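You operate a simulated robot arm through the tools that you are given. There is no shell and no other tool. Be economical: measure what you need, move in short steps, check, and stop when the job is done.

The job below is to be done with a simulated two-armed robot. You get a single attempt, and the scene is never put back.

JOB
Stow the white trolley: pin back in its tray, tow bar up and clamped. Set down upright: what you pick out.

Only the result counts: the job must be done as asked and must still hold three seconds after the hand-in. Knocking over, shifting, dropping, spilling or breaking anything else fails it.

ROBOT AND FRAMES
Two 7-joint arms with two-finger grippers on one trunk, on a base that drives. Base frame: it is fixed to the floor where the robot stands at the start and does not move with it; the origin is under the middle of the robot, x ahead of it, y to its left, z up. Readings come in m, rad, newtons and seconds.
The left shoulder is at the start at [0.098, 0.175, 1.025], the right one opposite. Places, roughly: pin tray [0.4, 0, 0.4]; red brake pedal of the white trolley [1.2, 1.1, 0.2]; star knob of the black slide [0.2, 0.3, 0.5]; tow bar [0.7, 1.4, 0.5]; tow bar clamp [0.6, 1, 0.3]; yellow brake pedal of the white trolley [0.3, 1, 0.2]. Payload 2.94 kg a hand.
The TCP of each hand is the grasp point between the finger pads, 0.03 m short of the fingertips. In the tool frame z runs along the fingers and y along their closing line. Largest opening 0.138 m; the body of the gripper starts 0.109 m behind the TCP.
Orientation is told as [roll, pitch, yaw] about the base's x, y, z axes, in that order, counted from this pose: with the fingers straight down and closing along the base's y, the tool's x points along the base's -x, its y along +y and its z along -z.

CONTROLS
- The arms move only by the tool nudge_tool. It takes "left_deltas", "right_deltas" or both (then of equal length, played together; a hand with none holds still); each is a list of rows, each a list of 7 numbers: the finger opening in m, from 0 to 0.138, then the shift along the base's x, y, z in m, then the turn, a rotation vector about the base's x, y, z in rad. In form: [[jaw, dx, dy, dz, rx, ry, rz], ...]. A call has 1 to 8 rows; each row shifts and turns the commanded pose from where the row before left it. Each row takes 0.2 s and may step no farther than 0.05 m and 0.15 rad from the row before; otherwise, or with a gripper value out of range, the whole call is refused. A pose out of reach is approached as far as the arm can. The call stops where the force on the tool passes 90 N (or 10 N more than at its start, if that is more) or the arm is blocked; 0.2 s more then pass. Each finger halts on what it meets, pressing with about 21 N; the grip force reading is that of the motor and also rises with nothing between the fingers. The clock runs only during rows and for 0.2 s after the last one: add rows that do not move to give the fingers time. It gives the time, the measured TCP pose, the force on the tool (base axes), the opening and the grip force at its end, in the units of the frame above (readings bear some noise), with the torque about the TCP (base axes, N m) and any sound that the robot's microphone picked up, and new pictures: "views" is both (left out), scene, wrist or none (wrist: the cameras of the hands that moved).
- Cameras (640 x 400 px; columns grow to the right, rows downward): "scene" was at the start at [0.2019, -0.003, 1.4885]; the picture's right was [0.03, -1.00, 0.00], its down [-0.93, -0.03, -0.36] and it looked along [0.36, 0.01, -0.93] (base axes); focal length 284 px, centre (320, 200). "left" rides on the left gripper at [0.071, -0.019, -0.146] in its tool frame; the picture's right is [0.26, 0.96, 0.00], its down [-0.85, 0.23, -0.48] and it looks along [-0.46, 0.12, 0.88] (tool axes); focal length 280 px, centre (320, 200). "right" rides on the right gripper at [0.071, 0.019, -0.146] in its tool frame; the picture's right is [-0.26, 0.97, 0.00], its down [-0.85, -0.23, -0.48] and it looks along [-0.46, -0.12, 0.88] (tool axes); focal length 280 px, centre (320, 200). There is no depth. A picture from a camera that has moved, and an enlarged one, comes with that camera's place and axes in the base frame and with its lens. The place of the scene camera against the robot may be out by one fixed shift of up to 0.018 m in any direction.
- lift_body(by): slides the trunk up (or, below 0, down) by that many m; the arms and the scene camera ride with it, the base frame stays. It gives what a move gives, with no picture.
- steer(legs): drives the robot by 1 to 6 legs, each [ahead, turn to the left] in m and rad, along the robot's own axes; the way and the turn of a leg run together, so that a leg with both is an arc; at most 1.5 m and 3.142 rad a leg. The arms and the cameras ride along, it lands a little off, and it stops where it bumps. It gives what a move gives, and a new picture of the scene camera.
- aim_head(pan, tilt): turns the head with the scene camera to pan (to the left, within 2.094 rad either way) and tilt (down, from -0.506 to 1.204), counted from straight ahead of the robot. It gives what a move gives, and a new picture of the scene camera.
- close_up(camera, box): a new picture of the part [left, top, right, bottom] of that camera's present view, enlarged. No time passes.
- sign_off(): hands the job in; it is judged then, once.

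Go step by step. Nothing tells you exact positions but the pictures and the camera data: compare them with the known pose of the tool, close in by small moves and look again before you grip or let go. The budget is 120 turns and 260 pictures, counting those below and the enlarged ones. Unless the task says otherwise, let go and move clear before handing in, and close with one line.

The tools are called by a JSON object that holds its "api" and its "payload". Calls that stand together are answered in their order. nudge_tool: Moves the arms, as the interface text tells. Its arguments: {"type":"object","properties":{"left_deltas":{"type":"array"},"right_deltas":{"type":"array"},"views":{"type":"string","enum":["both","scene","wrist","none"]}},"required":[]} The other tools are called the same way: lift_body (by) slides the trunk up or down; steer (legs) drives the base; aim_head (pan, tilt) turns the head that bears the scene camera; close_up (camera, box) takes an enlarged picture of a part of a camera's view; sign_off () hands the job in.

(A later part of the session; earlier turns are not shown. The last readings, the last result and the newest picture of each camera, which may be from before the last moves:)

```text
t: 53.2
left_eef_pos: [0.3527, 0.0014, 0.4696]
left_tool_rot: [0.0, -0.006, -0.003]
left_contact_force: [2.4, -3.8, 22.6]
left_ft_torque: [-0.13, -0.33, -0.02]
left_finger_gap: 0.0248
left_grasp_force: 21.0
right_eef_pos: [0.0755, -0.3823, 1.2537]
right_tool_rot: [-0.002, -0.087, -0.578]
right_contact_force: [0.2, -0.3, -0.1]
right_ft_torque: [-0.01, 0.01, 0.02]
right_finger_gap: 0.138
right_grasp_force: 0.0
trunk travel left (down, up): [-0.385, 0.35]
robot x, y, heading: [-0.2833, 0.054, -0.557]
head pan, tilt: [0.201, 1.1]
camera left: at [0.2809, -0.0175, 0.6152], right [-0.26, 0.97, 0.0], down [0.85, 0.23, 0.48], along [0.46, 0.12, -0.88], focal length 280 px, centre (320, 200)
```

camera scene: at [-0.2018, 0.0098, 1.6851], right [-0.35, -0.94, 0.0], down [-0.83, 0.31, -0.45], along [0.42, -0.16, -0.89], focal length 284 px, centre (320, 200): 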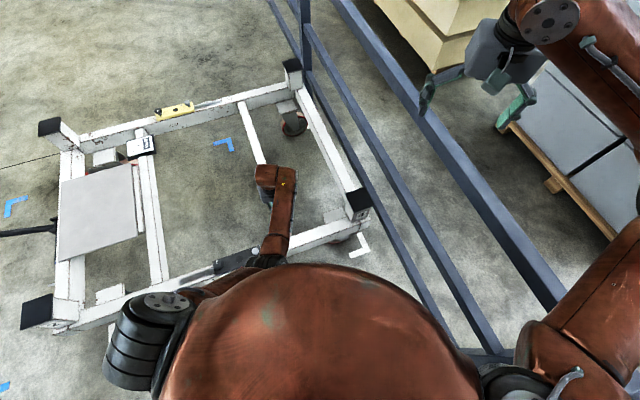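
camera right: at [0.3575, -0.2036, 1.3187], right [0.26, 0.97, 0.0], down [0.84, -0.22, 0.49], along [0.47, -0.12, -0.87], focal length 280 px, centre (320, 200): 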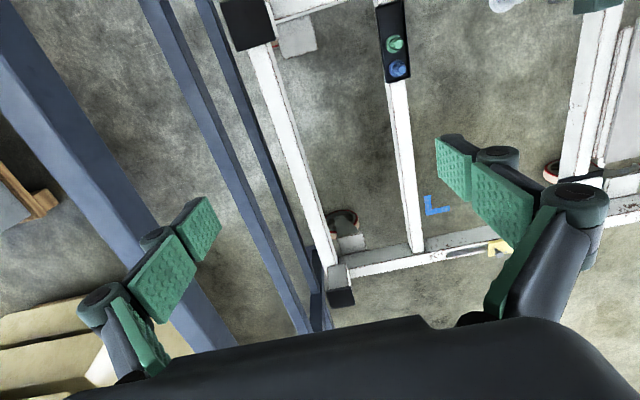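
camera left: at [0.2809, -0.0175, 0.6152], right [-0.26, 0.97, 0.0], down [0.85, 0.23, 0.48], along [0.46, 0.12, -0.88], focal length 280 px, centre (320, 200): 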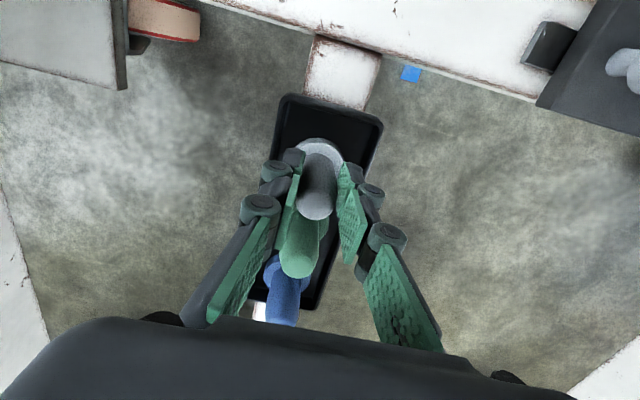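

The pin has touched down and carries about 20 N. I'll ease the force off and then open the jaw just a little, checking that it stands.

{"api": "nudge_tool", "payload": {"left_deltas": [[0.01, 0, 0, 0.003, 0, 0, 0], [0.01, 0, 0, 0.003, 0, 0, 0], [0.01, 0, 0, 0.0, 0, 0, 0]], "views": "wrist"}}

{"api": "close_up", "payload": {"camera": "left", "box": [240, 90, 400, 310]}}

```text
t: 54.0
left_eef_pos: [0.3503, 0.0035, 0.4722]
left_tool_rot: [0.0, 0.004, 0.0]
left_contact_force: [0.2, 0.0, -1.4]
left_ft_torque: [0.01, 0.0, 0.0]
left_finger_gap: 0.0249
left_grasp_force: 21.0
right_eef_pos: [0.0786, -0.3824, 1.2525]
right_tool_rot: [-0.005, -0.088, -0.577]
right_contact_force: [-1.2, 0.2, -0.5]
right_ft_torque: [-0.04, -0.02, -0.01]
right_finger_gap: 0.138
right_grasp_force: 0.0
trunk travel left (down, up): [-0.385, 0.35]
robot x, y, heading: [-0.2755, 0.0541, -0.556]
head pan, tilt: [0.201, 1.1]
camera left: at [0.2795, -0.0161, 0.6184], right [-0.26, 0.97, 0.0], down [0.85, 0.23, 0.47], along [0.46, 0.12, -0.88], focal length 280 px, centre (320, 200)
```

left: 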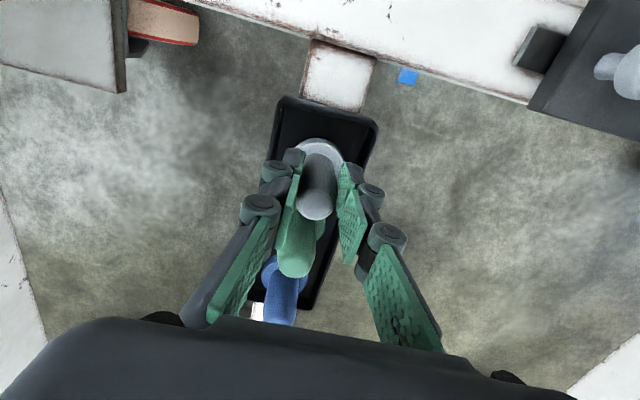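

```text
1.82 times, centred on (320, 200) of left
camera zoom: at [0.2795, -0.0161, 0.6184], right [-0.26, 0.97, 0.0], down [0.85, 0.23, 0.47], along [0.46, 0.12, -0.88], focal length 510 px, centre (320, 200)
```

zoom: 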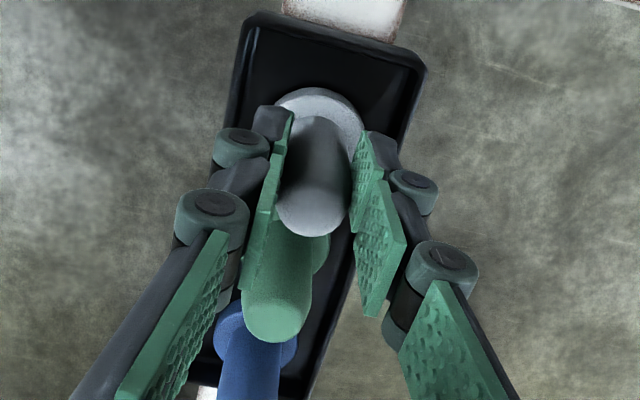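

It hangs just off the floor again (−1.4 N). I'll lower 3 mm to touch and open the jaw.

{"api": "nudge_tool", "payload": {"left_deltas": [[0.01, 0, 0, -0.003, 0, 0, 0], [0.01, 0, 0, 0, 0, 0, 0]], "views": "none"}}

{"api": "nudge_tool", "payload": {"left_deltas": [[0.03, 0, 0, 0, 0, 0, 0], [0.035, 0, 0, 0, 0, 0, 0], [0.042, 0, 0, 0, 0, 0, 0], [0.042, 0, 0, 0, 0, 0, 0]], "views": "wrist"}}

```text
t: 54.6
left_eef_pos: [0.3509, 0.0027, 0.4707]
left_tool_rot: [-0.001, 0.0, 0.0]
left_contact_force: [0.2, 0.3, -1.4]
left_ft_torque: [-0.01, -0.03, -0.06]
left_finger_gap: 0.0246
left_grasp_force: 21.0
right_eef_pos: [0.0774, -0.3831, 1.2528]
right_tool_rot: [-0.003, -0.084, -0.577]
right_contact_force: [0.1, 0.5, -0.2]
right_ft_torque: [-0.04, -0.02, 0.02]
right_finger_gap: 0.138
right_grasp_force: 0.1
trunk travel left (down, up): [-0.385, 0.35]
robot x, y, heading: [-0.2825, 0.0531, -0.56]
head pan, tilt: [0.201, 1.1]
```

```text
t: 55.6
left_eef_pos: [0.3516, 0.0027, 0.4702]
left_tool_rot: [0.0, 0.002, 0.0]
left_contact_force: [0.8, -0.5, 0.4]
left_ft_torque: [-0.01, 0.0, 0.03]
left_finger_gap: 0.0419
left_grasp_force: 0.1
right_eef_pos: [0.0767, -0.3836, 1.2538]
right_tool_rot: [-0.003, -0.09, -0.578]
right_contact_force: [-0.5, -0.2, -0.1]
right_ft_torque: [-0.02, 0.0, 0.03]
right_finger_gap: 0.1377
right_grasp_force: 0.0
trunk travel left (down, up): [-0.385, 0.35]
robot x, y, heading: [-0.2837, 0.0523, -0.556]
head pan, tilt: [0.201, 1.1]
camera left: at [0.2808, -0.0168, 0.6165], right [-0.26, 0.97, 0.0], down [0.85, 0.23, 0.48], along [0.46, 0.12, -0.88], focal length 280 px, centre (320, 200)
```

left: 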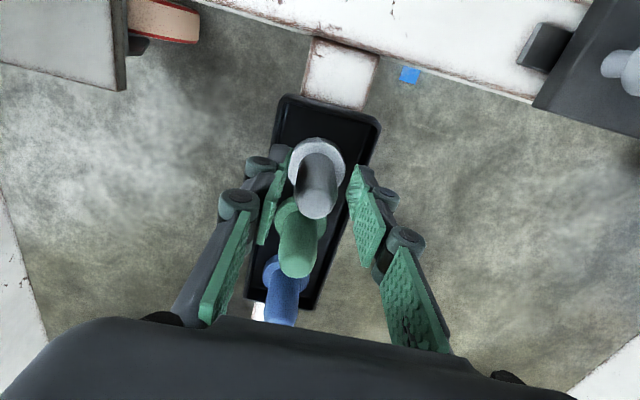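

Released, and the pin stands upright in line with the others. I'll lift the hand straight up and check.

{"api": "nudge_tool", "payload": {"left_deltas": [[0.05, 0, 0, 0.02, 0, 0, 0], [0.05, 0, 0, 0.03, 0, 0, 0], [0.05, 0, 0, 0.03, 0, 0, 0], [0.05, 0, 0, 0.03, 0, 0, 0], [0.05, 0.01, 0.02, 0.03, 0, 0, 0], [0.05, 0.02, 0.03, 0.03, 0, 0, 0], [0.05, 0.02, 0.03, 0.03, 0, 0, 0], [0.05, 0.02, 0.03, 0.03, 0, 0, 0]], "views": "both"}}

{"api": "close_up", "payload": {"camera": "scene", "box": [230, 170, 330, 240]}}

```text
t: 57.4
left_eef_pos: [0.4216, 0.1145, 0.701]
left_tool_rot: [-0.003, 0.0, -0.002]
left_contact_force: [-0.1, 0.5, 0.0]
left_ft_torque: [0.0, -0.01, -0.01]
left_finger_gap: 0.0497
left_grasp_force: 0.1
right_eef_pos: [0.0765, -0.3817, 1.2541]
right_tool_rot: [-0.002, -0.087, -0.578]
right_contact_force: [-0.1, -0.3, 0.3]
right_ft_torque: [-0.05, -0.02, -0.02]
right_finger_gap: 0.138
right_grasp_force: 0.0
trunk travel left (down, up): [-0.385, 0.35]
robot x, y, heading: [-0.2836, 0.0524, -0.562]
head pan, tilt: [0.201, 1.1]
camera scene: at [-0.2015, 0.0104, 1.6851], right [-0.35, -0.94, 0.0], down [-0.83, 0.31, -0.45], along [0.42, -0.16, -0.89], focal length 284 px, centre (320, 200)
camera left: at [0.3504, 0.0942, 0.8464], right [-0.26, 0.97, 0.0], down [0.85, 0.23, 0.48], along [0.46, 0.12, -0.88], focal length 280 px, centre (320, 200)
```

scene: 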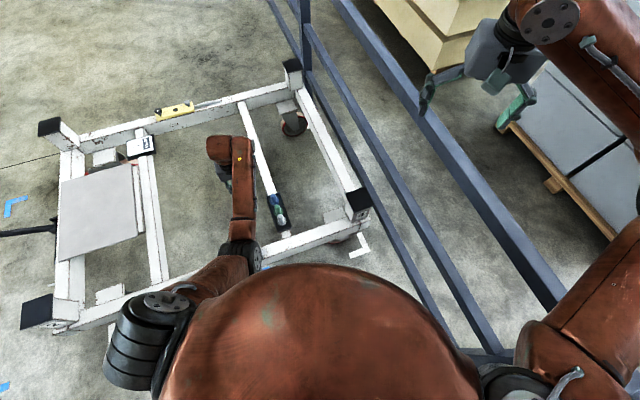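
left: 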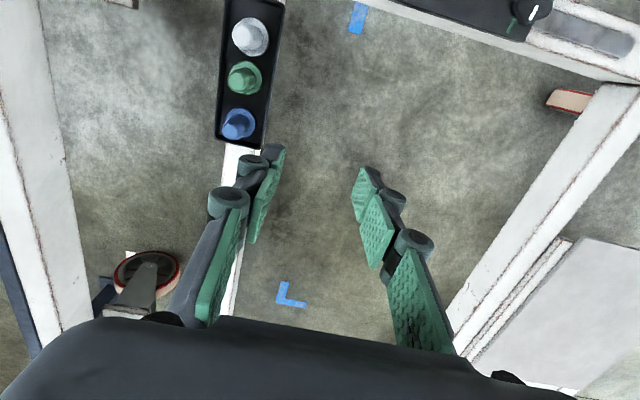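

```text
5.71 times, centred on (280, 205) of scene
camera zoom: at [-0.2015, 0.0104, 1.6851], right [-0.35, -0.94, 0.0], down [-0.83, 0.31, -0.45], along [0.42, -0.16, -0.89], focal length 1620 px, centre (549, 171)
```

zoom: 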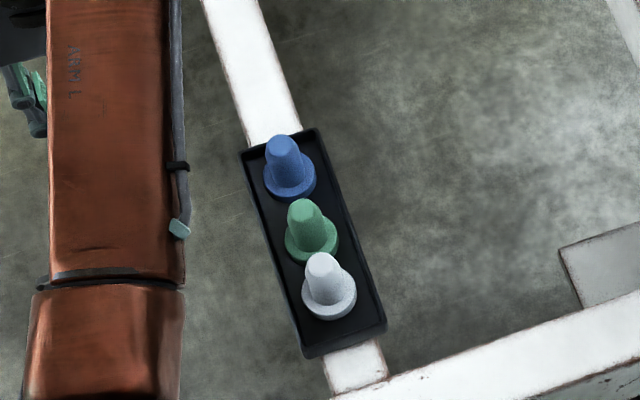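

The grey pin stands upright in the tray beside green and blue. Next is the tow bar: I raise the left hand for travel, then turn back left away from the fence.

{"api": "nudge_tool", "payload": {"left_deltas": [[0.03, 0.01, 0, 0.045, 0, 0, 0], [0.01, 0.01, 0, 0.045, 0, 0, 0], [0.01, 0.01, 0, 0.045, 0, 0, 0], [0.01, 0, 0.0, 0.045, 0, 0, 0], [0.01, 0.0, 0.0, 0.045, 0, 0, 0], [0.01, 0.0, 0.0, 0.0, 0, 0, 0]], "views": "none"}}

{"api": "steer", "payload": {"legs": [[0, 0.28], [0, 0.28]]}}

{"api": "aim_head", "payload": {"pan": 1.0, "tilt": 0.8}}

```text
t: 58.8
left_eef_pos: [0.4512, 0.1133, 0.9249]
left_tool_rot: [-0.001, 0.003, 0.0]
left_contact_force: [0.1, -0.3, -0.3]
left_ft_torque: [0.02, -0.01, 0.05]
left_finger_gap: 0.01
left_grasp_force: 0.0
right_eef_pos: [0.0789, -0.3829, 1.2523]
right_tool_rot: [-0.003, -0.085, -0.576]
right_contact_force: [0.9, 0.8, 0.6]
right_ft_torque: [-0.04, 0.0, 0.02]
right_finger_gap: 0.1381
right_grasp_force: 0.1
trunk travel left (down, up): [-0.385, 0.35]
robot x, y, heading: [-0.2834, 0.0525, -0.556]
head pan, tilt: [0.201, 1.1]
```

```text
t: 61.0
left_eef_pos: [0.3065, 0.4945, 0.925]
left_tool_rot: [-0.001, 0.0, 0.561]
left_contact_force: [0.2, 1.2, 0.3]
left_ft_torque: [-0.06, -0.02, 0.03]
left_finger_gap: 0.01
left_grasp_force: 0.0
right_eef_pos: [0.2547, -0.1254, 1.2538]
right_tool_rot: [-0.004, -0.087, -0.018]
right_contact_force: [-0.2, 0.8, -1.5]
right_ft_torque: [-0.02, 0.02, -0.03]
right_finger_gap: 0.1378
right_grasp_force: 0.1
trunk travel left (down, up): [-0.385, 0.35]
robot x, y, heading: [-0.2851, 0.0564, 0.001]
head pan, tilt: [0.201, 1.1]
camera scene: at [-0.1941, 0.0618, 1.685], right [0.2, -0.98, 0.0], down [-0.87, -0.18, -0.45], along [0.44, 0.09, -0.89], focal length 284 px, centre (320, 200)
```

scene: 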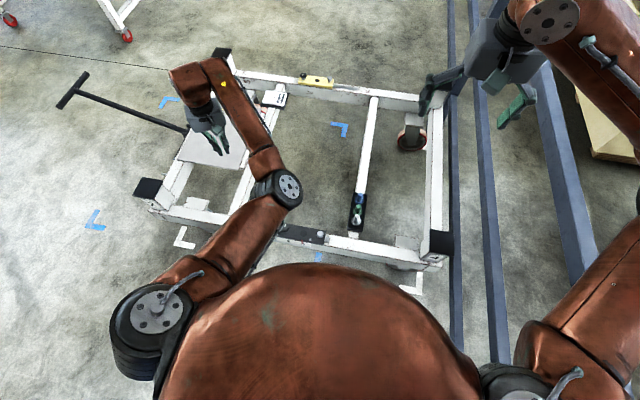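

```text
t: 62.2
left_eef_pos: [0.306, 0.4944, 0.9249]
left_tool_rot: [0.001, 0.001, 0.56]
left_contact_force: [-0.6, 0.0, -0.5]
left_ft_torque: [-0.01, 0.0, 0.0]
left_finger_gap: 0.0096
left_grasp_force: 0.1
right_eef_pos: [0.2535, -0.1231, 1.2537]
right_tool_rot: [-0.004, -0.088, -0.017]
right_contact_force: [0.6, 0.9, 0.3]
right_ft_torque: [-0.01, 0.04, -0.05]
right_finger_gap: 0.138
right_grasp_force: 0.1
trunk travel left (down, up): [-0.385, 0.35]
robot x, y, heading: [-0.2804, 0.0525, 0.001]
head pan, tilt: [1.0, 0.799]
camera scene: at [-0.2126, 0.1161, 1.7068], right [0.84, -0.54, 0.0], down [-0.39, -0.6, -0.7], along [0.38, 0.59, -0.72], focal length 284 px, centre (320, 200)
```

scene: 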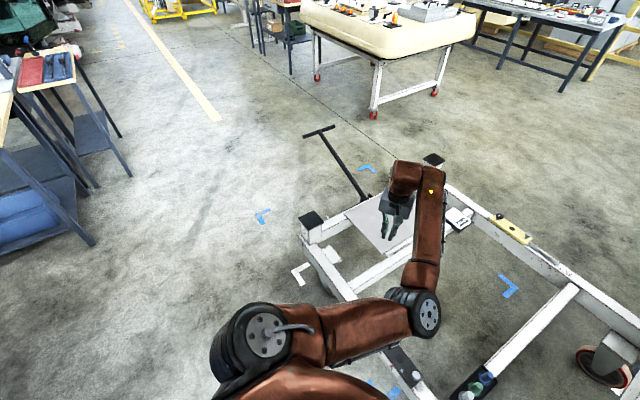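

The tow bar slopes up from a pivot near (0.72, 1.06, 0.37) to a T-handle at (0.68, 1.47, 0.69). I'll turn to the left and drive round towards the trolley's left end.

{"api": "steer", "payload": {"legs": [[0, 0.5], [0, 0.5], [0, 0.57]]}}

{"api": "aim_head", "payload": {"pan": 0, "tilt": 0.6}}

```text
t: 67.0
left_eef_pos: [-0.7204, 0.6442, 0.9252]
left_tool_rot: [-0.002, -0.001, 2.125]
left_contact_force: [0.5, -0.9, 0.0]
left_ft_torque: [0.04, -0.04, 0.01]
left_finger_gap: 0.0099
left_grasp_force: 0.0
right_eef_pos: [-0.102, 0.5905, 1.2527]
right_tool_rot: [-0.004, -0.087, 1.549]
right_contact_force: [-0.8, 1.0, 0.8]
right_ft_torque: [0.02, -0.03, -0.02]
right_finger_gap: 0.138
right_grasp_force: 0.1
trunk travel left (down, up): [-0.385, 0.35]
robot x, y, heading: [-0.2825, 0.0547, 1.567]
head pan, tilt: [1.0, 0.799]
camera scene: at [-0.3555, 0.1234, 1.7068], right [0.54, 0.84, 0.0], down [0.6, -0.39, -0.7], along [-0.58, 0.38, -0.72], focal length 284 px, centre (320, 200)
```

scene: 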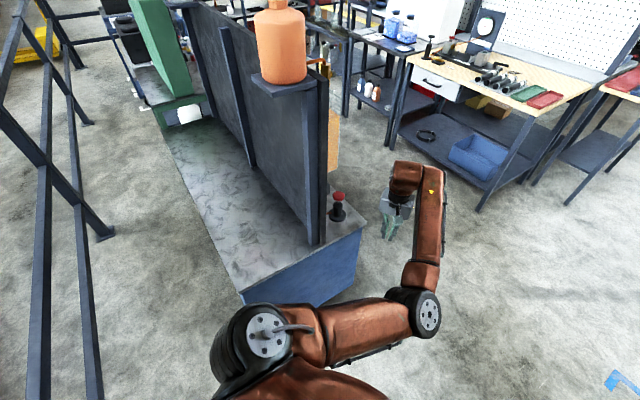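

```text
t: 68.2
left_eef_pos: [-0.7191, 0.6447, 0.9251]
left_tool_rot: [-0.001, 0.0, 2.126]
left_contact_force: [0.3, 0.4, 1.0]
left_ft_torque: [-0.04, -0.02, 0.03]
left_finger_gap: 0.0101
left_grasp_force: 0.0
right_eef_pos: [-0.1015, 0.5891, 1.252]
right_tool_rot: [-0.005, -0.088, 1.55]
right_contact_force: [-0.7, 0.3, 0.1]
right_ft_torque: [-0.02, 0.0, -0.02]
right_finger_gap: 0.138
right_grasp_force: 0.0
trunk travel left (down, up): [-0.385, 0.35]
robot x, y, heading: [-0.2798, 0.0547, 1.568]
head pan, tilt: [0.0, 0.6]
camera scene: at [-0.2868, 0.1679, 1.7237], right [1.0, 0.0, 0.0], down [0.0, -0.57, -0.82], along [0.0, 0.82, -0.57], focal length 284 px, centre (320, 200)
```

scene: 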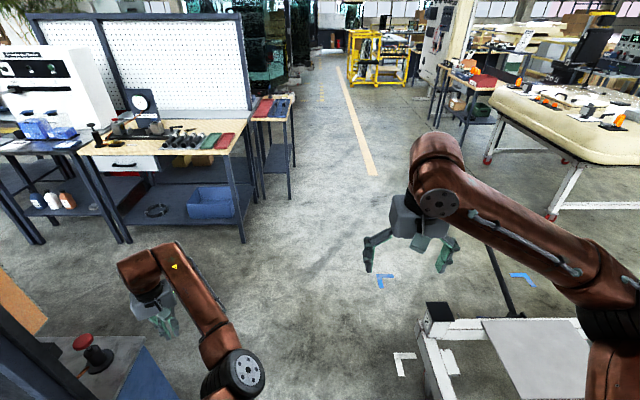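

The way ahead is clear. I'll lower the trunk for stability and drive about 1.05 m along +y.

{"api": "lift_body", "payload": {"by": -0.15}}

{"api": "steer", "payload": {"legs": [[1.05, 0]]}}

{"api": "aim_head", "payload": {"pan": -1.2, "tilt": 0.8}}

```text
t: 70.0
left_eef_pos: [-0.7192, 0.6448, 0.7768]
left_tool_rot: [-0.002, -0.001, 2.126]
left_contact_force: [-0.3, -0.6, -0.4]
left_ft_torque: [0.01, 0.02, 0.01]
left_finger_gap: 0.0099
left_grasp_force: 0.1
right_eef_pos: [-0.1021, 0.5877, 1.1049]
right_tool_rot: [-0.004, -0.089, 1.55]
right_contact_force: [-0.1, 0.8, -0.7]
right_ft_torque: [0.02, -0.02, 0.01]
right_finger_gap: 0.1379
right_grasp_force: 0.1
trunk travel left (down, up): [-0.235, 0.5]
robot x, y, heading: [-0.2822, 0.0536, 1.568]
head pan, tilt: [0.0, 0.6]
```

```text
t: 75.4
left_eef_pos: [-0.7076, 1.7018, 0.7742]
left_tool_rot: [0.001, 0.001, 2.118]
left_contact_force: [-0.3, -0.3, 0.8]
left_ft_torque: [0.01, 0.01, -0.02]
left_finger_gap: 0.0097
left_grasp_force: 0.1
right_eef_pos: [-0.09, 1.6417, 1.1028]
right_tool_rot: [-0.004, -0.087, 1.541]
right_contact_force: [-1.0, -0.7, -0.3]
right_ft_torque: [-0.02, -0.02, -0.01]
right_finger_gap: 0.1381
right_grasp_force: 0.1
trunk travel left (down, up): [-0.235, 0.5]
robot x, y, heading: [-0.2778, 1.1102, 1.561]
head pan, tilt: [0.0, 0.6]
camera scene: at [-0.2767, 1.3135, 1.57], right [1.0, -0.01, 0.0], down [-0.01, -0.57, -0.82], along [0.01, 0.82, -0.57], focal length 284 px, centre (320, 200)
```

scene: 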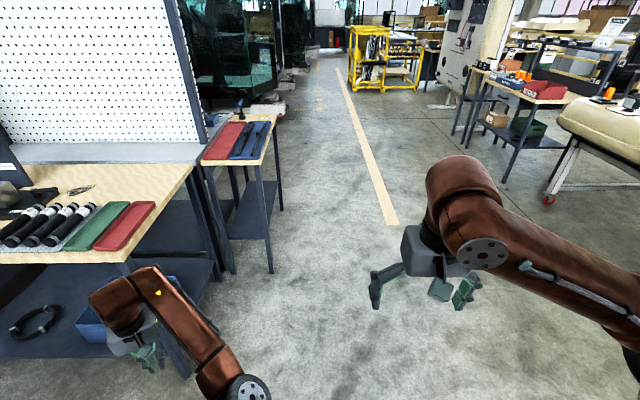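

```text
t: 76.8
left_eef_pos: [-0.7081, 1.7017, 0.7753]
left_tool_rot: [0.0, 0.0, 2.117]
left_contact_force: [-0.4, 0.2, 0.4]
left_ft_torque: [0.03, 0.01, 0.03]
left_finger_gap: 0.01
left_grasp_force: 0.0
right_eef_pos: [-0.0901, 1.6408, 1.1034]
right_tool_rot: [-0.003, -0.088, 1.541]
right_contact_force: [-0.2, -0.6, 0.5]
right_ft_torque: [-0.06, 0.02, -0.01]
right_finger_gap: 0.1382
right_grasp_force: 0.1
trunk travel left (down, up): [-0.235, 0.5]
robot x, y, heading: [-0.2719, 1.1123, 1.565]
head pan, tilt: [-1.201, 0.799]
camera scene: at [-0.2022, 1.2531, 1.5532], right [0.35, -0.94, 0.0], down [-0.67, -0.25, -0.7], along [0.65, 0.24, -0.72], focal length 284 px, centre (320, 200)
```

scene: 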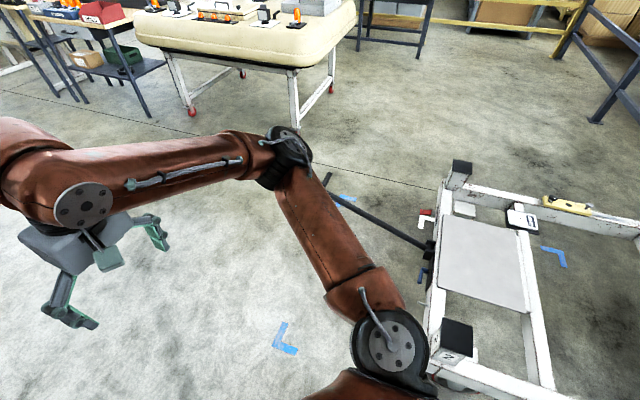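

The drive was smooth. I zoom in on the tow bar base to see the clamp.

{"api": "close_up", "payload": {"camera": "scene", "box": [320, 160, 480, 300]}}

{"api": "close_up", "payload": {"camera": "scene", "box": [395, 200, 455, 300]}}

```text
2.86 times, centred on (400, 230) of scene
camera zoom: at [-0.2022, 1.2531, 1.5532], right [0.35, -0.94, 0.0], down [-0.67, -0.25, -0.7], along [0.65, 0.24, -0.72], focal length 810 px, centre (91, 114)
```

zoom: 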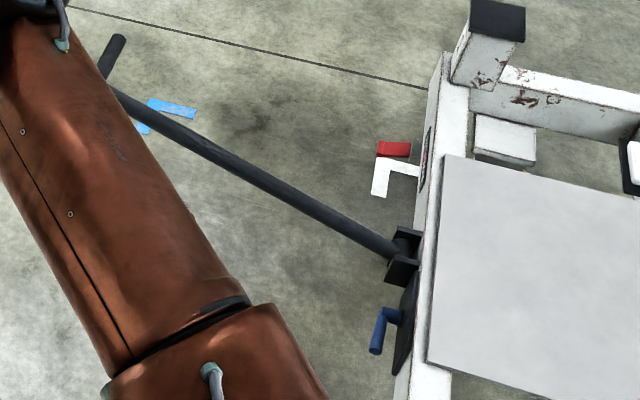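

```text
4.00 times, centred on (425, 250) of scene
camera zoom: at [-0.2022, 1.2531, 1.5532], right [0.35, -0.94, 0.0], down [-0.67, -0.25, -0.7], along [0.65, 0.24, -0.72], focal length 1134 px, centre (-100, 0)
```

zoom: 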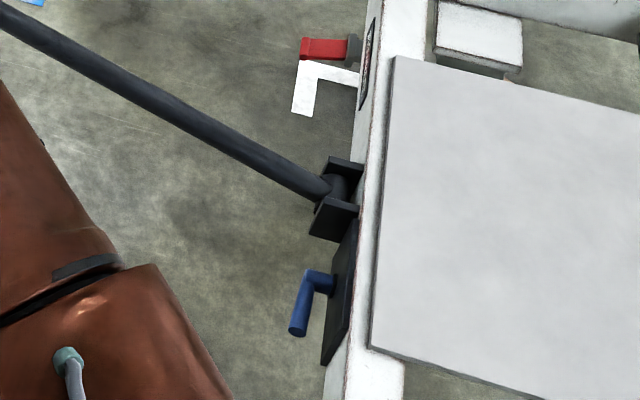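

The clamp is a blue crank lever on a black plate at the trolley's left face. I'll drive a bit further and look at that face for marks.

{"api": "steer", "payload": {"legs": [[0.55, 0]]}}

{"api": "aim_head", "payload": {"pan": -1.95, "tilt": 0.7}}

```text
t: 80.0
left_eef_pos: [-0.7014, 2.2488, 0.779]
left_tool_rot: [-0.005, -0.002, 2.119]
left_contact_force: [0.3, 1.1, -0.4]
left_ft_torque: [-0.06, 0.01, -0.01]
left_finger_gap: 0.0099
left_grasp_force: 0.2
right_eef_pos: [-0.0835, 2.1866, 1.1064]
right_tool_rot: [-0.004, -0.092, 1.541]
right_contact_force: [-0.3, 0.5, 0.5]
right_ft_torque: [-0.04, 0.01, -0.04]
right_finger_gap: 0.1379
right_grasp_force: 0.0
trunk travel left (down, up): [-0.235, 0.5]
robot x, y, heading: [-0.2675, 1.6579, 1.566]
head pan, tilt: [-1.201, 0.799]
camera scene: at [-0.1958, 1.8165, 1.5532], right [0.35, -0.94, 0.01], down [-0.67, -0.26, -0.69], along [0.65, 0.24, -0.72], focal length 284 px, centre (320, 200)
```

scene: 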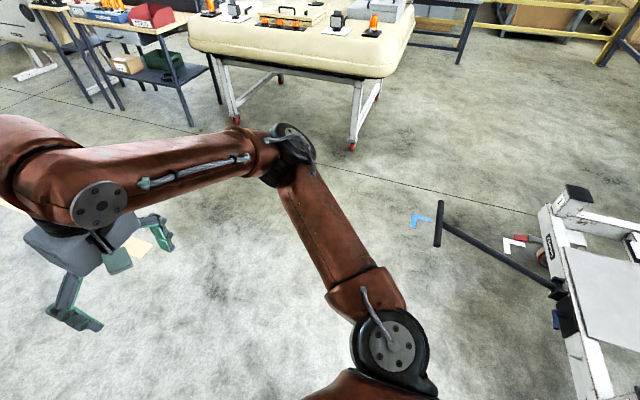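

```text
t: 81.1
left_eef_pos: [-0.7018, 2.2435, 0.7791]
left_tool_rot: [-0.007, -0.007, 2.119]
left_contact_force: [0.1, 0.1, -0.4]
left_ft_torque: [-0.07, 0.0, 0.06]
left_finger_gap: 0.0102
left_grasp_force: 0.0
right_eef_pos: [-0.084, 2.181, 1.1067]
right_tool_rot: [-0.003, -0.098, 1.541]
right_contact_force: [-0.3, -0.1, -0.4]
right_ft_torque: [-0.05, 0.0, -0.01]
right_finger_gap: 0.1376
right_grasp_force: 0.1
trunk travel left (down, up): [-0.235, 0.5]
robot x, y, heading: [-0.2702, 1.6559, 1.564]
head pan, tilt: [-1.95, 0.7]
camera scene: at [-0.193, 1.7457, 1.5612], right [-0.38, -0.93, 0.0], down [-0.6, 0.24, -0.77], along [0.71, -0.29, -0.64], focal length 284 px, centre (320, 200)
```

scene: 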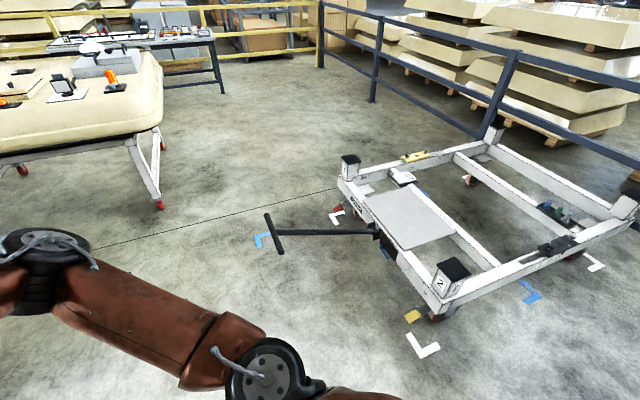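

{"api": "close_up", "payload": {"camera": "scene", "box": [355, 210, 415, 280]}}

{"api": "close_up", "payload": {"camera": "scene", "box": [320, 180, 480, 330]}}

```text
5.71 times, centred on (385, 245) of scene
camera zoom: at [-0.193, 1.7457, 1.5612], right [-0.38, -0.93, 0.0], down [-0.6, 0.24, -0.77], along [0.71, -0.29, -0.64], focal length 1620 px, centre (-51, -57)
```

zoom: 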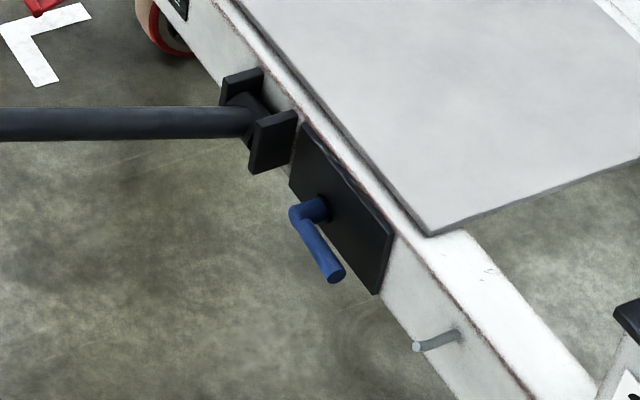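

```text
2.67 times, centred on (400, 255) of scene
camera zoom: at [-0.193, 1.7457, 1.5612], right [-0.38, -0.93, 0.0], down [-0.6, 0.24, -0.77], along [0.71, -0.29, -0.64], focal length 756 px, centre (107, 53)
```

zoom: 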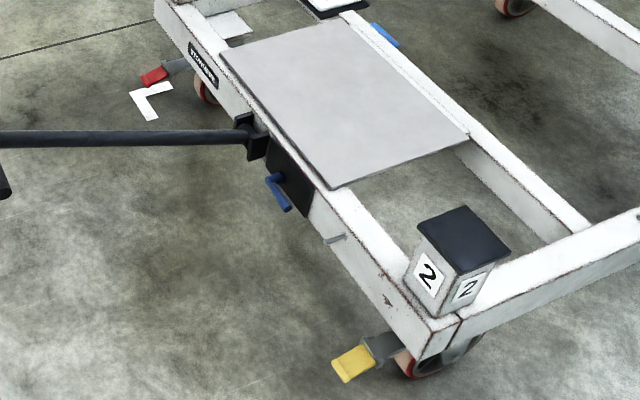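

The lever lies pointing to −x (horizontal) on the plate at about (0.6, 1.05, 0.38). I'll raise the left hand and take up a stance near (0, 1.2) facing +x, first turning right.

{"api": "nudge_tool", "payload": {"left_deltas": [[0.0, 0, 0, 0.04, 0, 0, 0], [0, 0, 0, 0.045, 0, 0, 0], [0, 0, 0, 0.045, 0, 0, 0], [0, 0, 0, 0.04, 0, 0, 0], [0, 0, 0, 0.0, 0, 0, 0]], "views": "none"}}

{"api": "steer", "payload": {"legs": [[0, -0.55], [0, -0.5], [0, -0.5], [0, -0.5], [0, -0.6]]}}

```text
t: 82.3
left_eef_pos: [-0.7019, 2.2411, 0.9517]
left_tool_rot: [-0.006, -0.01, 2.118]
left_contact_force: [0.0, 0.2, 0.2]
left_ft_torque: [0.0, -0.03, 0.02]
left_finger_gap: 0.0001
left_grasp_force: 20.7
right_eef_pos: [-0.083, 2.1777, 1.1078]
right_tool_rot: [-0.004, -0.101, 1.541]
right_contact_force: [0.4, -0.4, 0.3]
right_ft_torque: [-0.01, 0.0, 0.0]
right_finger_gap: 0.138
right_grasp_force: 0.0
trunk travel left (down, up): [-0.235, 0.5]
robot x, y, heading: [-0.2659, 1.6596, 1.554]
head pan, tilt: [-1.95, 0.7]
```

```text
t: 90.1
left_eef_pos: [0.3898, 1.3459, 0.9516]
left_tool_rot: [-0.006, -0.012, -0.533]
left_contact_force: [0.2, 0.4, -0.2]
left_ft_torque: [0.03, -0.01, 0.0]
left_finger_gap: 0.0001
left_grasp_force: 20.8
right_eef_pos: [-0.1853, 1.1108, 1.1095]
right_tool_rot: [-0.004, -0.101, -1.108]
right_contact_force: [-0.5, 0.1, -0.3]
right_ft_torque: [0.0, -0.04, -0.01]
right_finger_gap: 0.1383
right_grasp_force: 0.1
trunk travel left (down, up): [-0.235, 0.5]
robot x, y, heading: [-0.2682, 1.6587, -1.093]
head pan, tilt: [-1.95, 0.7]
camera scene: at [-0.3015, 1.5347, 1.5614], right [-0.1, 0.99, 0.0], down [0.64, 0.07, -0.76], along [-0.76, -0.08, -0.64], focal length 284 px, centre (320, 200)
```

scene: 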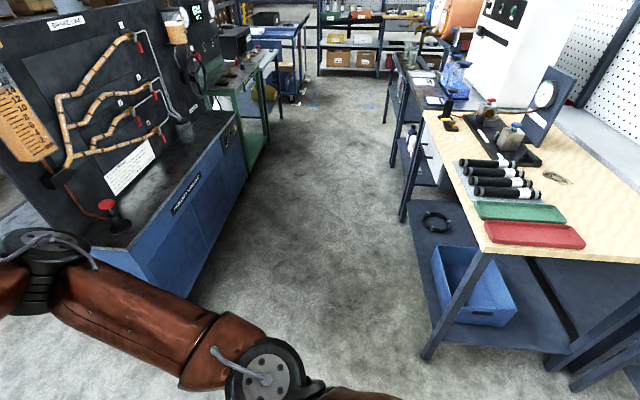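

Turned cleanly. Driving 0.5 m to the new stance and turning to face +x.

{"api": "steer", "payload": {"legs": [[0.5, 0], [0, 0.55], [0, 0.54]]}}

{"api": "aim_head", "payload": {"pan": 0.0, "tilt": 1.0}}

```text
t: 96.1
left_eef_pos: [0.5413, 1.6569, 0.9509]
left_tool_rot: [-0.011, -0.01, 0.56]
left_contact_force: [0.7, -0.5, -0.5]
left_ft_torque: [0.0, 0.01, 0.02]
left_finger_gap: 0.0003
left_grasp_force: 21.2
right_eef_pos: [0.4843, 1.0373, 1.1089]
right_tool_rot: [-0.004, -0.101, -0.019]
right_contact_force: [-0.7, 0.1, -1.6]
right_ft_torque: [-0.02, 0.0, 0.0]
right_finger_gap: 0.1378
right_grasp_force: 0.1
trunk travel left (down, up): [-0.235, 0.5]
robot x, y, heading: [-0.0426, 1.2187, -0.001]
head pan, tilt: [-1.95, 0.7]
camera scene: at [0.0477, 1.1329, 1.5615], right [-0.93, 0.37, 0.0], down [0.24, 0.6, -0.77], along [-0.28, -0.71, -0.64], focal length 284 px, centre (320, 200)
```

scene: 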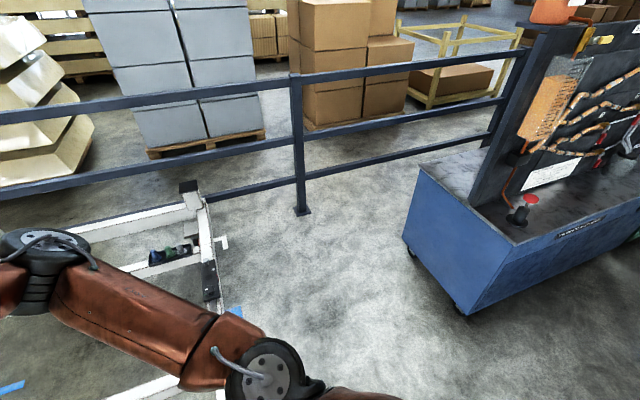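

```text
t: 98.0
left_eef_pos: [0.5413, 1.656, 0.9512]
left_tool_rot: [-0.007, -0.011, 0.56]
left_contact_force: [0.8, -0.4, 0.5]
left_ft_torque: [0.0, 0.03, 0.0]
left_finger_gap: 0.0002
left_grasp_force: 21.1
right_eef_pos: [0.4846, 1.0371, 1.1086]
right_tool_rot: [-0.003, -0.102, -0.019]
right_contact_force: [0.3, 0.1, -0.1]
right_ft_torque: [0.03, 0.03, 0.0]
right_finger_gap: 0.1381
right_grasp_force: 0.0
trunk travel left (down, up): [-0.235, 0.5]
robot x, y, heading: [-0.0389, 1.2165, -0.004]
head pan, tilt: [0.0, 1.0]
camera scene: at [0.1486, 1.211, 1.5381], right [0.0, -1.0, 0.0], down [-0.84, 0.0, -0.54], along [0.54, 0.0, -0.84], focal length 284 px, centre (320, 200)
```

scene: 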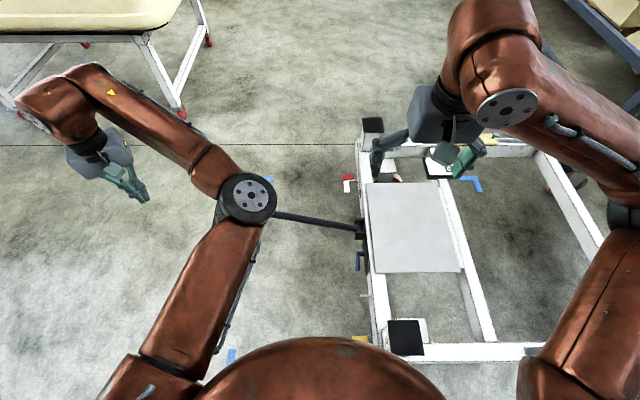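

Good stance. I'll rotate the closed left hand so that its thin side faces the bar (yaw ≈ 90°) and place it outside the T-handle.

{"api": "nudge_tool", "payload": {"left_deltas": [[0, 0.015, -0.005, 0, 0, 0, 0.14], [0, 0.015, -0.005, 0, 0, 0, 0.14], [0, 0.015, -0.005, 0, 0, 0, 0.14], [0, 0.015, -0.005, 0, 0, 0, 0.14], [0, 0.015, -0.005, 0, 0, 0, 0.14], [0, 0.015, -0.005, 0, 0, 0, 0.14], [0, 0.01, -0.005, 0, 0, 0, 0.14], [0, 0, 0, 0, 0, 0, 0.03]], "views": "both"}}

```text
t: 99.8
left_eef_pos: [0.6411, 1.6209, 0.9508]
left_tool_rot: [-0.007, -0.013, 1.569]
left_contact_force: [0.6, -0.3, 0.2]
left_ft_torque: [0.01, 0.06, -0.05]
left_finger_gap: 0.0
left_grasp_force: 21.3
right_eef_pos: [0.4833, 1.0387, 1.1095]
right_tool_rot: [-0.003, -0.101, -0.02]
right_contact_force: [0.9, -0.2, -0.1]
right_ft_torque: [-0.03, -0.02, 0.01]
right_finger_gap: 0.1378
right_grasp_force: 0.1
trunk travel left (down, up): [-0.235, 0.5]
robot x, y, heading: [-0.039, 1.216, 0.001]
head pan, tilt: [0.0, 1.0]
camera scene: at [0.1485, 1.2111, 1.5381], right [0.0, -1.0, 0.0], down [-0.84, 0.0, -0.54], along [0.54, 0.0, -0.84], focal length 284 px, centre (320, 200)
camera left: at [0.6588, 1.5477, 1.0963], right [-0.97, -0.26, -0.01], down [-0.23, 0.84, 0.48], along [-0.12, 0.47, -0.87], focal length 280 px, centre (320, 200)
```

scene: 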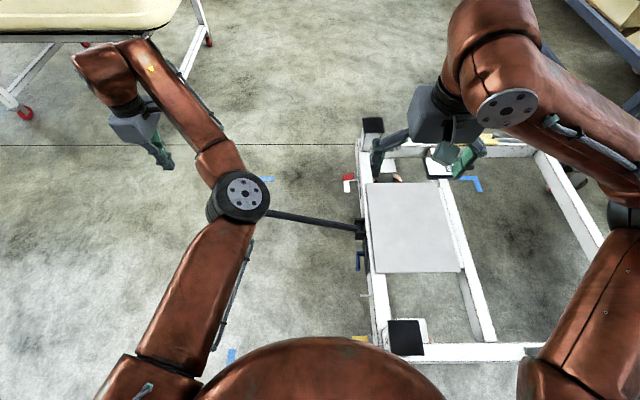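
left: 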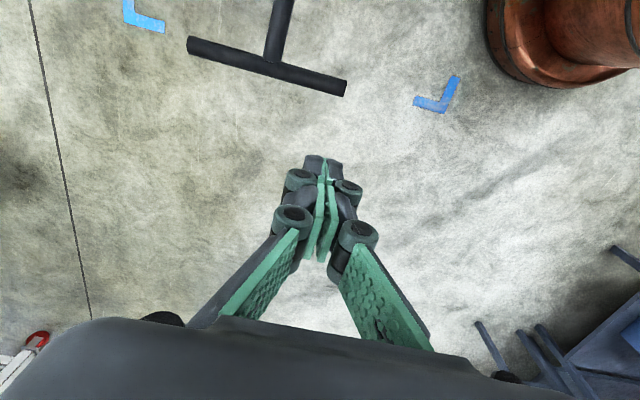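

The wrist view puts the T-handle at about (0.735, 1.595, 0.59), lower and farther out than first thought. I lower the trunk 0.15 and move the hand outside it.

{"api": "lift_body", "payload": {"by": -0.15}}

{"api": "nudge_tool", "payload": {"left_deltas": [[0, 0.01, 0.03, 0, 0, 0, 0], [0, 0.01, 0.03, 0, 0, 0, 0], [0, 0.01, 0.01, -0.02, 0, 0, 0], [0, 0.01, 0.0, -0.03, 0, 0, 0], [0, 0, 0, -0.03, 0, 0, 0], [0, 0, 0, 0, 0, 0, 0]], "views": "both"}}

```text
t: 101.6
left_eef_pos: [0.6597, 1.6183, 0.7899]
left_tool_rot: [0.014, -0.01, 1.565]
left_contact_force: [-1.3, 0.4, 0.8]
left_ft_torque: [0.02, -0.21, 0.0]
left_finger_gap: 0.0
left_grasp_force: 21.0
right_eef_pos: [0.5058, 1.0355, 0.9493]
right_tool_rot: [-0.006, -0.082, -0.025]
right_contact_force: [-2.0, -0.2, 0.0]
right_ft_torque: [-0.04, -0.22, -0.02]
right_finger_gap: 0.1379
right_grasp_force: 0.0
trunk travel left (down, up): [-0.085, 0.65]
robot x, y, heading: [-0.0392, 1.2173, 0.004]
head pan, tilt: [0.0, 1.0]
```

```text
t: 101.9
left_eef_pos: [0.6651, 1.6282, 0.8124]
left_tool_rot: [0.006, -0.069, 1.515]
left_contact_force: [0.1, -0.4, 0.4]
left_ft_torque: [0.12, 0.1, 0.02]
left_finger_gap: 0.0002
left_grasp_force: 21.1
right_eef_pos: [0.4808, 1.0283, 0.9582]
right_tool_rot: [-0.007, -0.195, -0.052]
right_contact_force: [-2.2, 0.3, -0.4]
right_ft_torque: [-0.01, -0.34, 0.01]
right_finger_gap: 0.138
right_grasp_force: 0.0
trunk travel left (down, up): [-0.085, 0.65]
robot x, y, heading: [-0.0384, 1.2175, -0.002]
head pan, tilt: [0.0, 1.0]
stopped in row 1 (left hand): the arm was blocked; the commanded pose is now the measured one
camera scene: at [0.4431, 1.2112, 1.3432], right [0.0, -1.0, 0.0], down [-0.9, 0.0, -0.44], along [0.44, 0.0, -0.9], focal length 284 px, centre (320, 200)
camera left: at [0.6804, 1.5459, 0.9525], right [-0.98, -0.21, -0.01], down [-0.18, 0.83, 0.53], along [-0.1, 0.53, -0.84], focal length 280 px, centre (320, 200)
```

scene: 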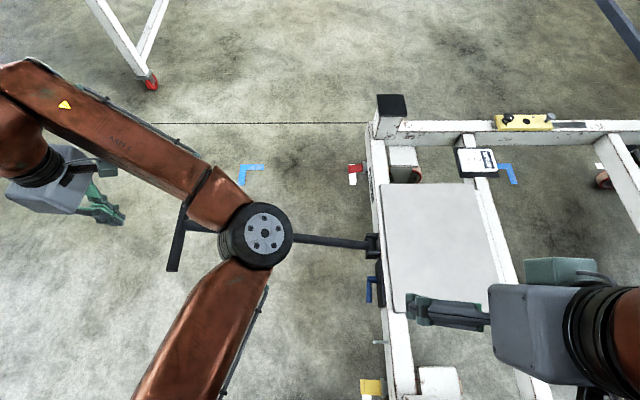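
left: 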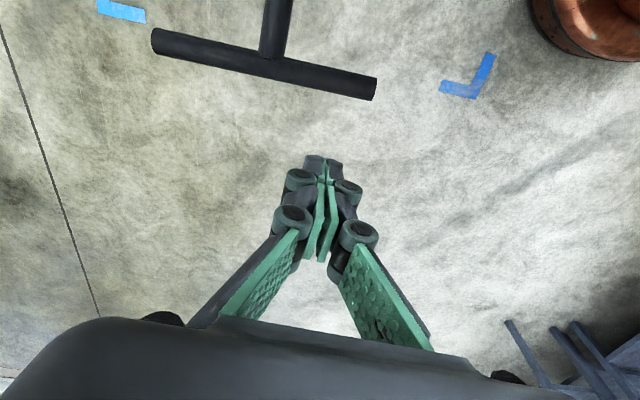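

Lowering the trunk makes the torso lean forward. I'll let it settle and check before moving.

{"api": "aim_head", "payload": {"pan": 0.1, "tilt": 0.9}}

{"api": "aim_head", "payload": {"pan": 0.3, "tilt": 0.9}}

```text
t: 102.6
left_eef_pos: [0.6427, 1.627, 0.8305]
left_tool_rot: [-0.016, -0.08, 1.519]
left_contact_force: [-0.6, 0.5, -0.7]
left_ft_torque: [-0.02, -0.01, -0.02]
left_finger_gap: 0.0001
left_grasp_force: 20.7
right_eef_pos: [0.4568, 1.027, 0.9685]
right_tool_rot: [0.004, -0.234, -0.053]
right_contact_force: [0.0, -0.7, -0.8]
right_ft_torque: [-0.01, 0.0, -0.03]
right_finger_gap: 0.138
right_grasp_force: 0.0
trunk travel left (down, up): [-0.085, 0.65]
robot x, y, heading: [-0.0426, 1.2182, -0.002]
head pan, tilt: [0.099, 0.901]
camera scene: at [0.416, 1.2184, 1.3568], right [0.1, -1.0, -0.01], down [-0.83, -0.08, -0.55], along [0.54, 0.06, -0.84], focal length 284 px, centre (320, 200)
```

scene: 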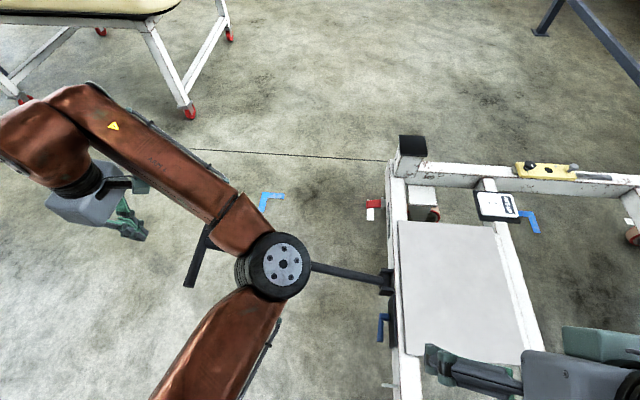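

```text
t: 103.3
left_eef_pos: [0.6093, 1.6325, 0.8317]
left_tool_rot: [-0.071, -0.044, 1.526]
left_contact_force: [0.3, 0.4, 0.2]
left_ft_torque: [-0.02, 0.01, -0.02]
left_finger_gap: 0.0
left_grasp_force: 21.5
right_eef_pos: [0.4262, 1.0315, 0.9708]
right_tool_rot: [-0.019, -0.165, -0.03]
right_contact_force: [1.7, 0.8, -0.4]
right_ft_torque: [0.02, 0.17, -0.01]
right_finger_gap: 0.1379
right_grasp_force: 0.1
trunk travel left (down, up): [-0.085, 0.65]
robot x, y, heading: [-0.0407, 1.2151, -0.0]
head pan, tilt: [0.3, 0.901]
camera scene: at [0.352, 1.2332, 1.3687], right [0.29, -0.96, -0.01], down [-0.78, -0.23, -0.59], along [0.56, 0.18, -0.81], focal length 284 px, centre (320, 200)
```

scene: 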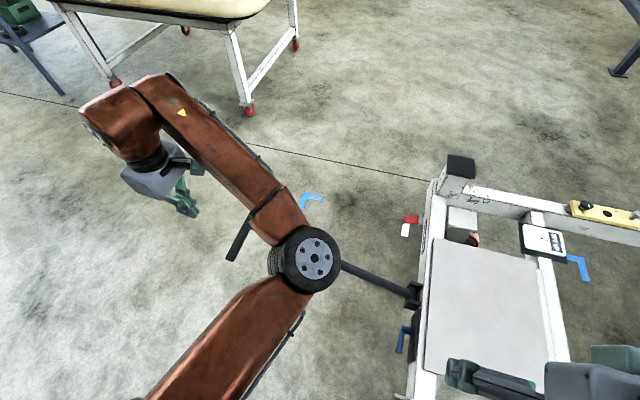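

It is slowly swinging back; waiting some more.

{"api": "aim_head", "payload": {"pan": -0.6, "tilt": 0.9}}

{"api": "aim_head", "payload": {"pan": 0.2, "tilt": 1.0}}

```text
t: 104.5
left_eef_pos: [0.6075, 1.6297, 0.8292]
left_tool_rot: [-0.053, -0.018, 1.541]
left_contact_force: [-0.2, -0.4, -1.0]
left_ft_torque: [0.02, 0.03, -0.01]
left_finger_gap: 0.0001
left_grasp_force: 21.2
right_eef_pos: [0.4321, 1.0326, 0.9737]
right_tool_rot: [-0.01, -0.157, -0.027]
right_contact_force: [0.2, -0.3, -0.5]
right_ft_torque: [0.01, 0.01, -0.02]
right_finger_gap: 0.1382
right_grasp_force: 0.1
trunk travel left (down, up): [-0.085, 0.65]
robot x, y, heading: [-0.0373, 1.2148, 0.005]
head pan, tilt: [-0.6, 0.901]
camera scene: at [0.2839, 1.1683, 1.3772], right [-0.56, -0.83, 0.0], down [-0.65, 0.44, -0.62], along [0.51, -0.35, -0.78], focal length 284 px, centre (320, 200)
```

scene: 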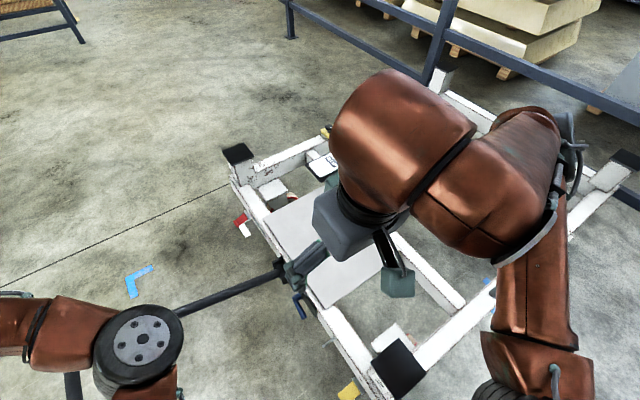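

```text
t: 105.6
left_eef_pos: [0.6177, 1.6321, 0.826]
left_tool_rot: [-0.053, -0.027, 1.541]
left_contact_force: [-0.1, -0.5, -0.5]
left_ft_torque: [0.01, -0.06, -0.01]
left_finger_gap: 0.0001
left_grasp_force: 20.9
right_eef_pos: [0.4409, 1.0345, 0.9712]
right_tool_rot: [-0.012, -0.153, -0.027]
right_contact_force: [0.1, -0.5, 0.3]
right_ft_torque: [0.02, -0.07, 0.03]
right_finger_gap: 0.138
right_grasp_force: 0.1
trunk travel left (down, up): [-0.085, 0.65]
robot x, y, heading: [-0.0389, 1.2148, 0.003]
head pan, tilt: [0.201, 1.0]
camera scene: at [0.3257, 1.2248, 1.3651], right [0.2, -0.98, -0.01], down [-0.84, -0.17, -0.52], along [0.51, 0.11, -0.86], focal length 284 px, centre (320, 200)
```

scene: 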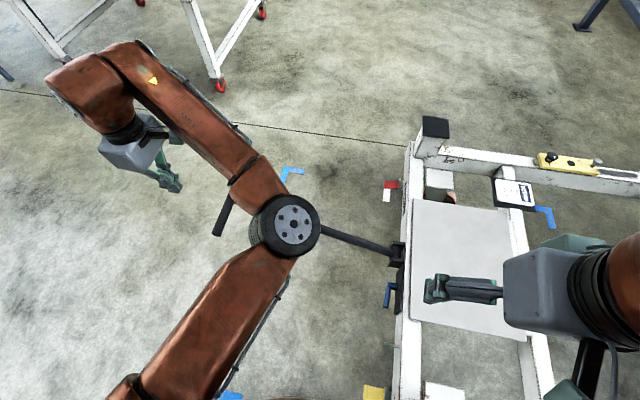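

Nearly settled. Now bring the left hand outside and down behind the T-handle with small steps.

{"api": "nudge_tool", "payload": {"left_deltas": [[0, 0.015, 0.02, 0, 0.02, 0, 0], [0, 0.015, 0.02, -0.01, 0.02, 0, 0.03], [0, 0.015, 0.01, -0.025, 0.013, 0.027, 0], [0, 0.015, 0.0, -0.03, 0, 0, 0], [0, 0, 0, -0.03, 0, 0, 0], [0, 0, 0, -0.03, 0, 0, 0], [0, 0, 0, 0, 0, 0, 0]], "views": "both"}}

```text
t: 106.5
left_eef_pos: [0.6417, 1.6826, 0.8081]
left_tool_rot: [-0.072, -0.104, 1.553]
left_contact_force: [-0.6, 0.0, -1.2]
left_ft_torque: [0.05, 0.07, 0.01]
left_finger_gap: 0.0
left_grasp_force: 20.6
right_eef_pos: [0.4065, 1.028, 0.9759]
right_tool_rot: [-0.018, -0.2, -0.037]
right_contact_force: [-1.6, 0.7, -0.9]
right_ft_torque: [-0.02, -0.17, -0.03]
right_finger_gap: 0.1381
right_grasp_force: 0.1
trunk travel left (down, up): [-0.085, 0.65]
robot x, y, heading: [-0.0373, 1.2163, 0.001]
head pan, tilt: [0.201, 1.0]
stopped in row 4 (left hand): the arm was blocked; the commanded pose is now the measured one
camera scene: at [0.3786, 1.2247, 1.3566], right [0.2, -0.98, -0.01], down [-0.86, -0.17, -0.48], along [0.47, 0.11, -0.88], focal length 284 px, centre (320, 200)
camera left: at [0.6492, 1.596, 0.9467], right [-0.97, -0.24, -0.1], down [-0.25, 0.8, 0.55], along [-0.05, 0.55, -0.83], focal length 280 px, centre (320, 200)
```

scene: 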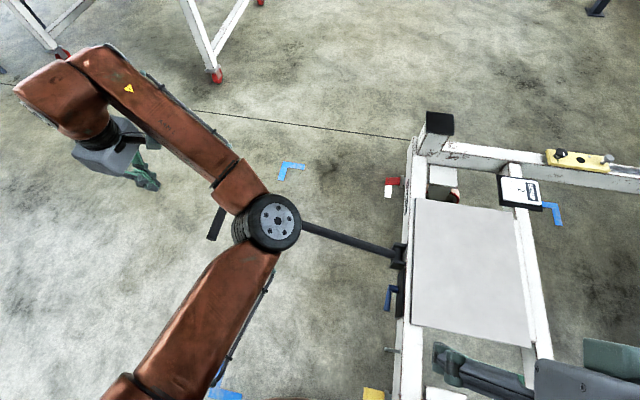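
left: 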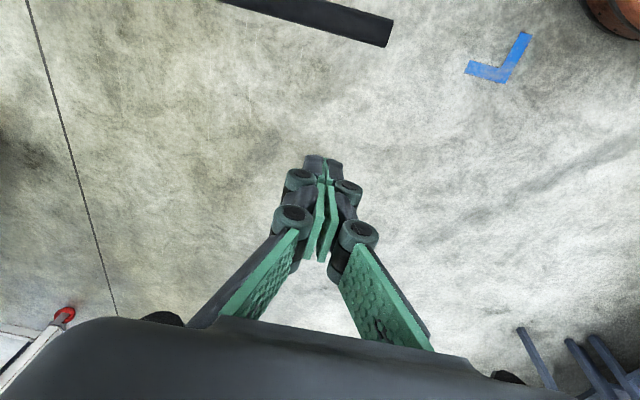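

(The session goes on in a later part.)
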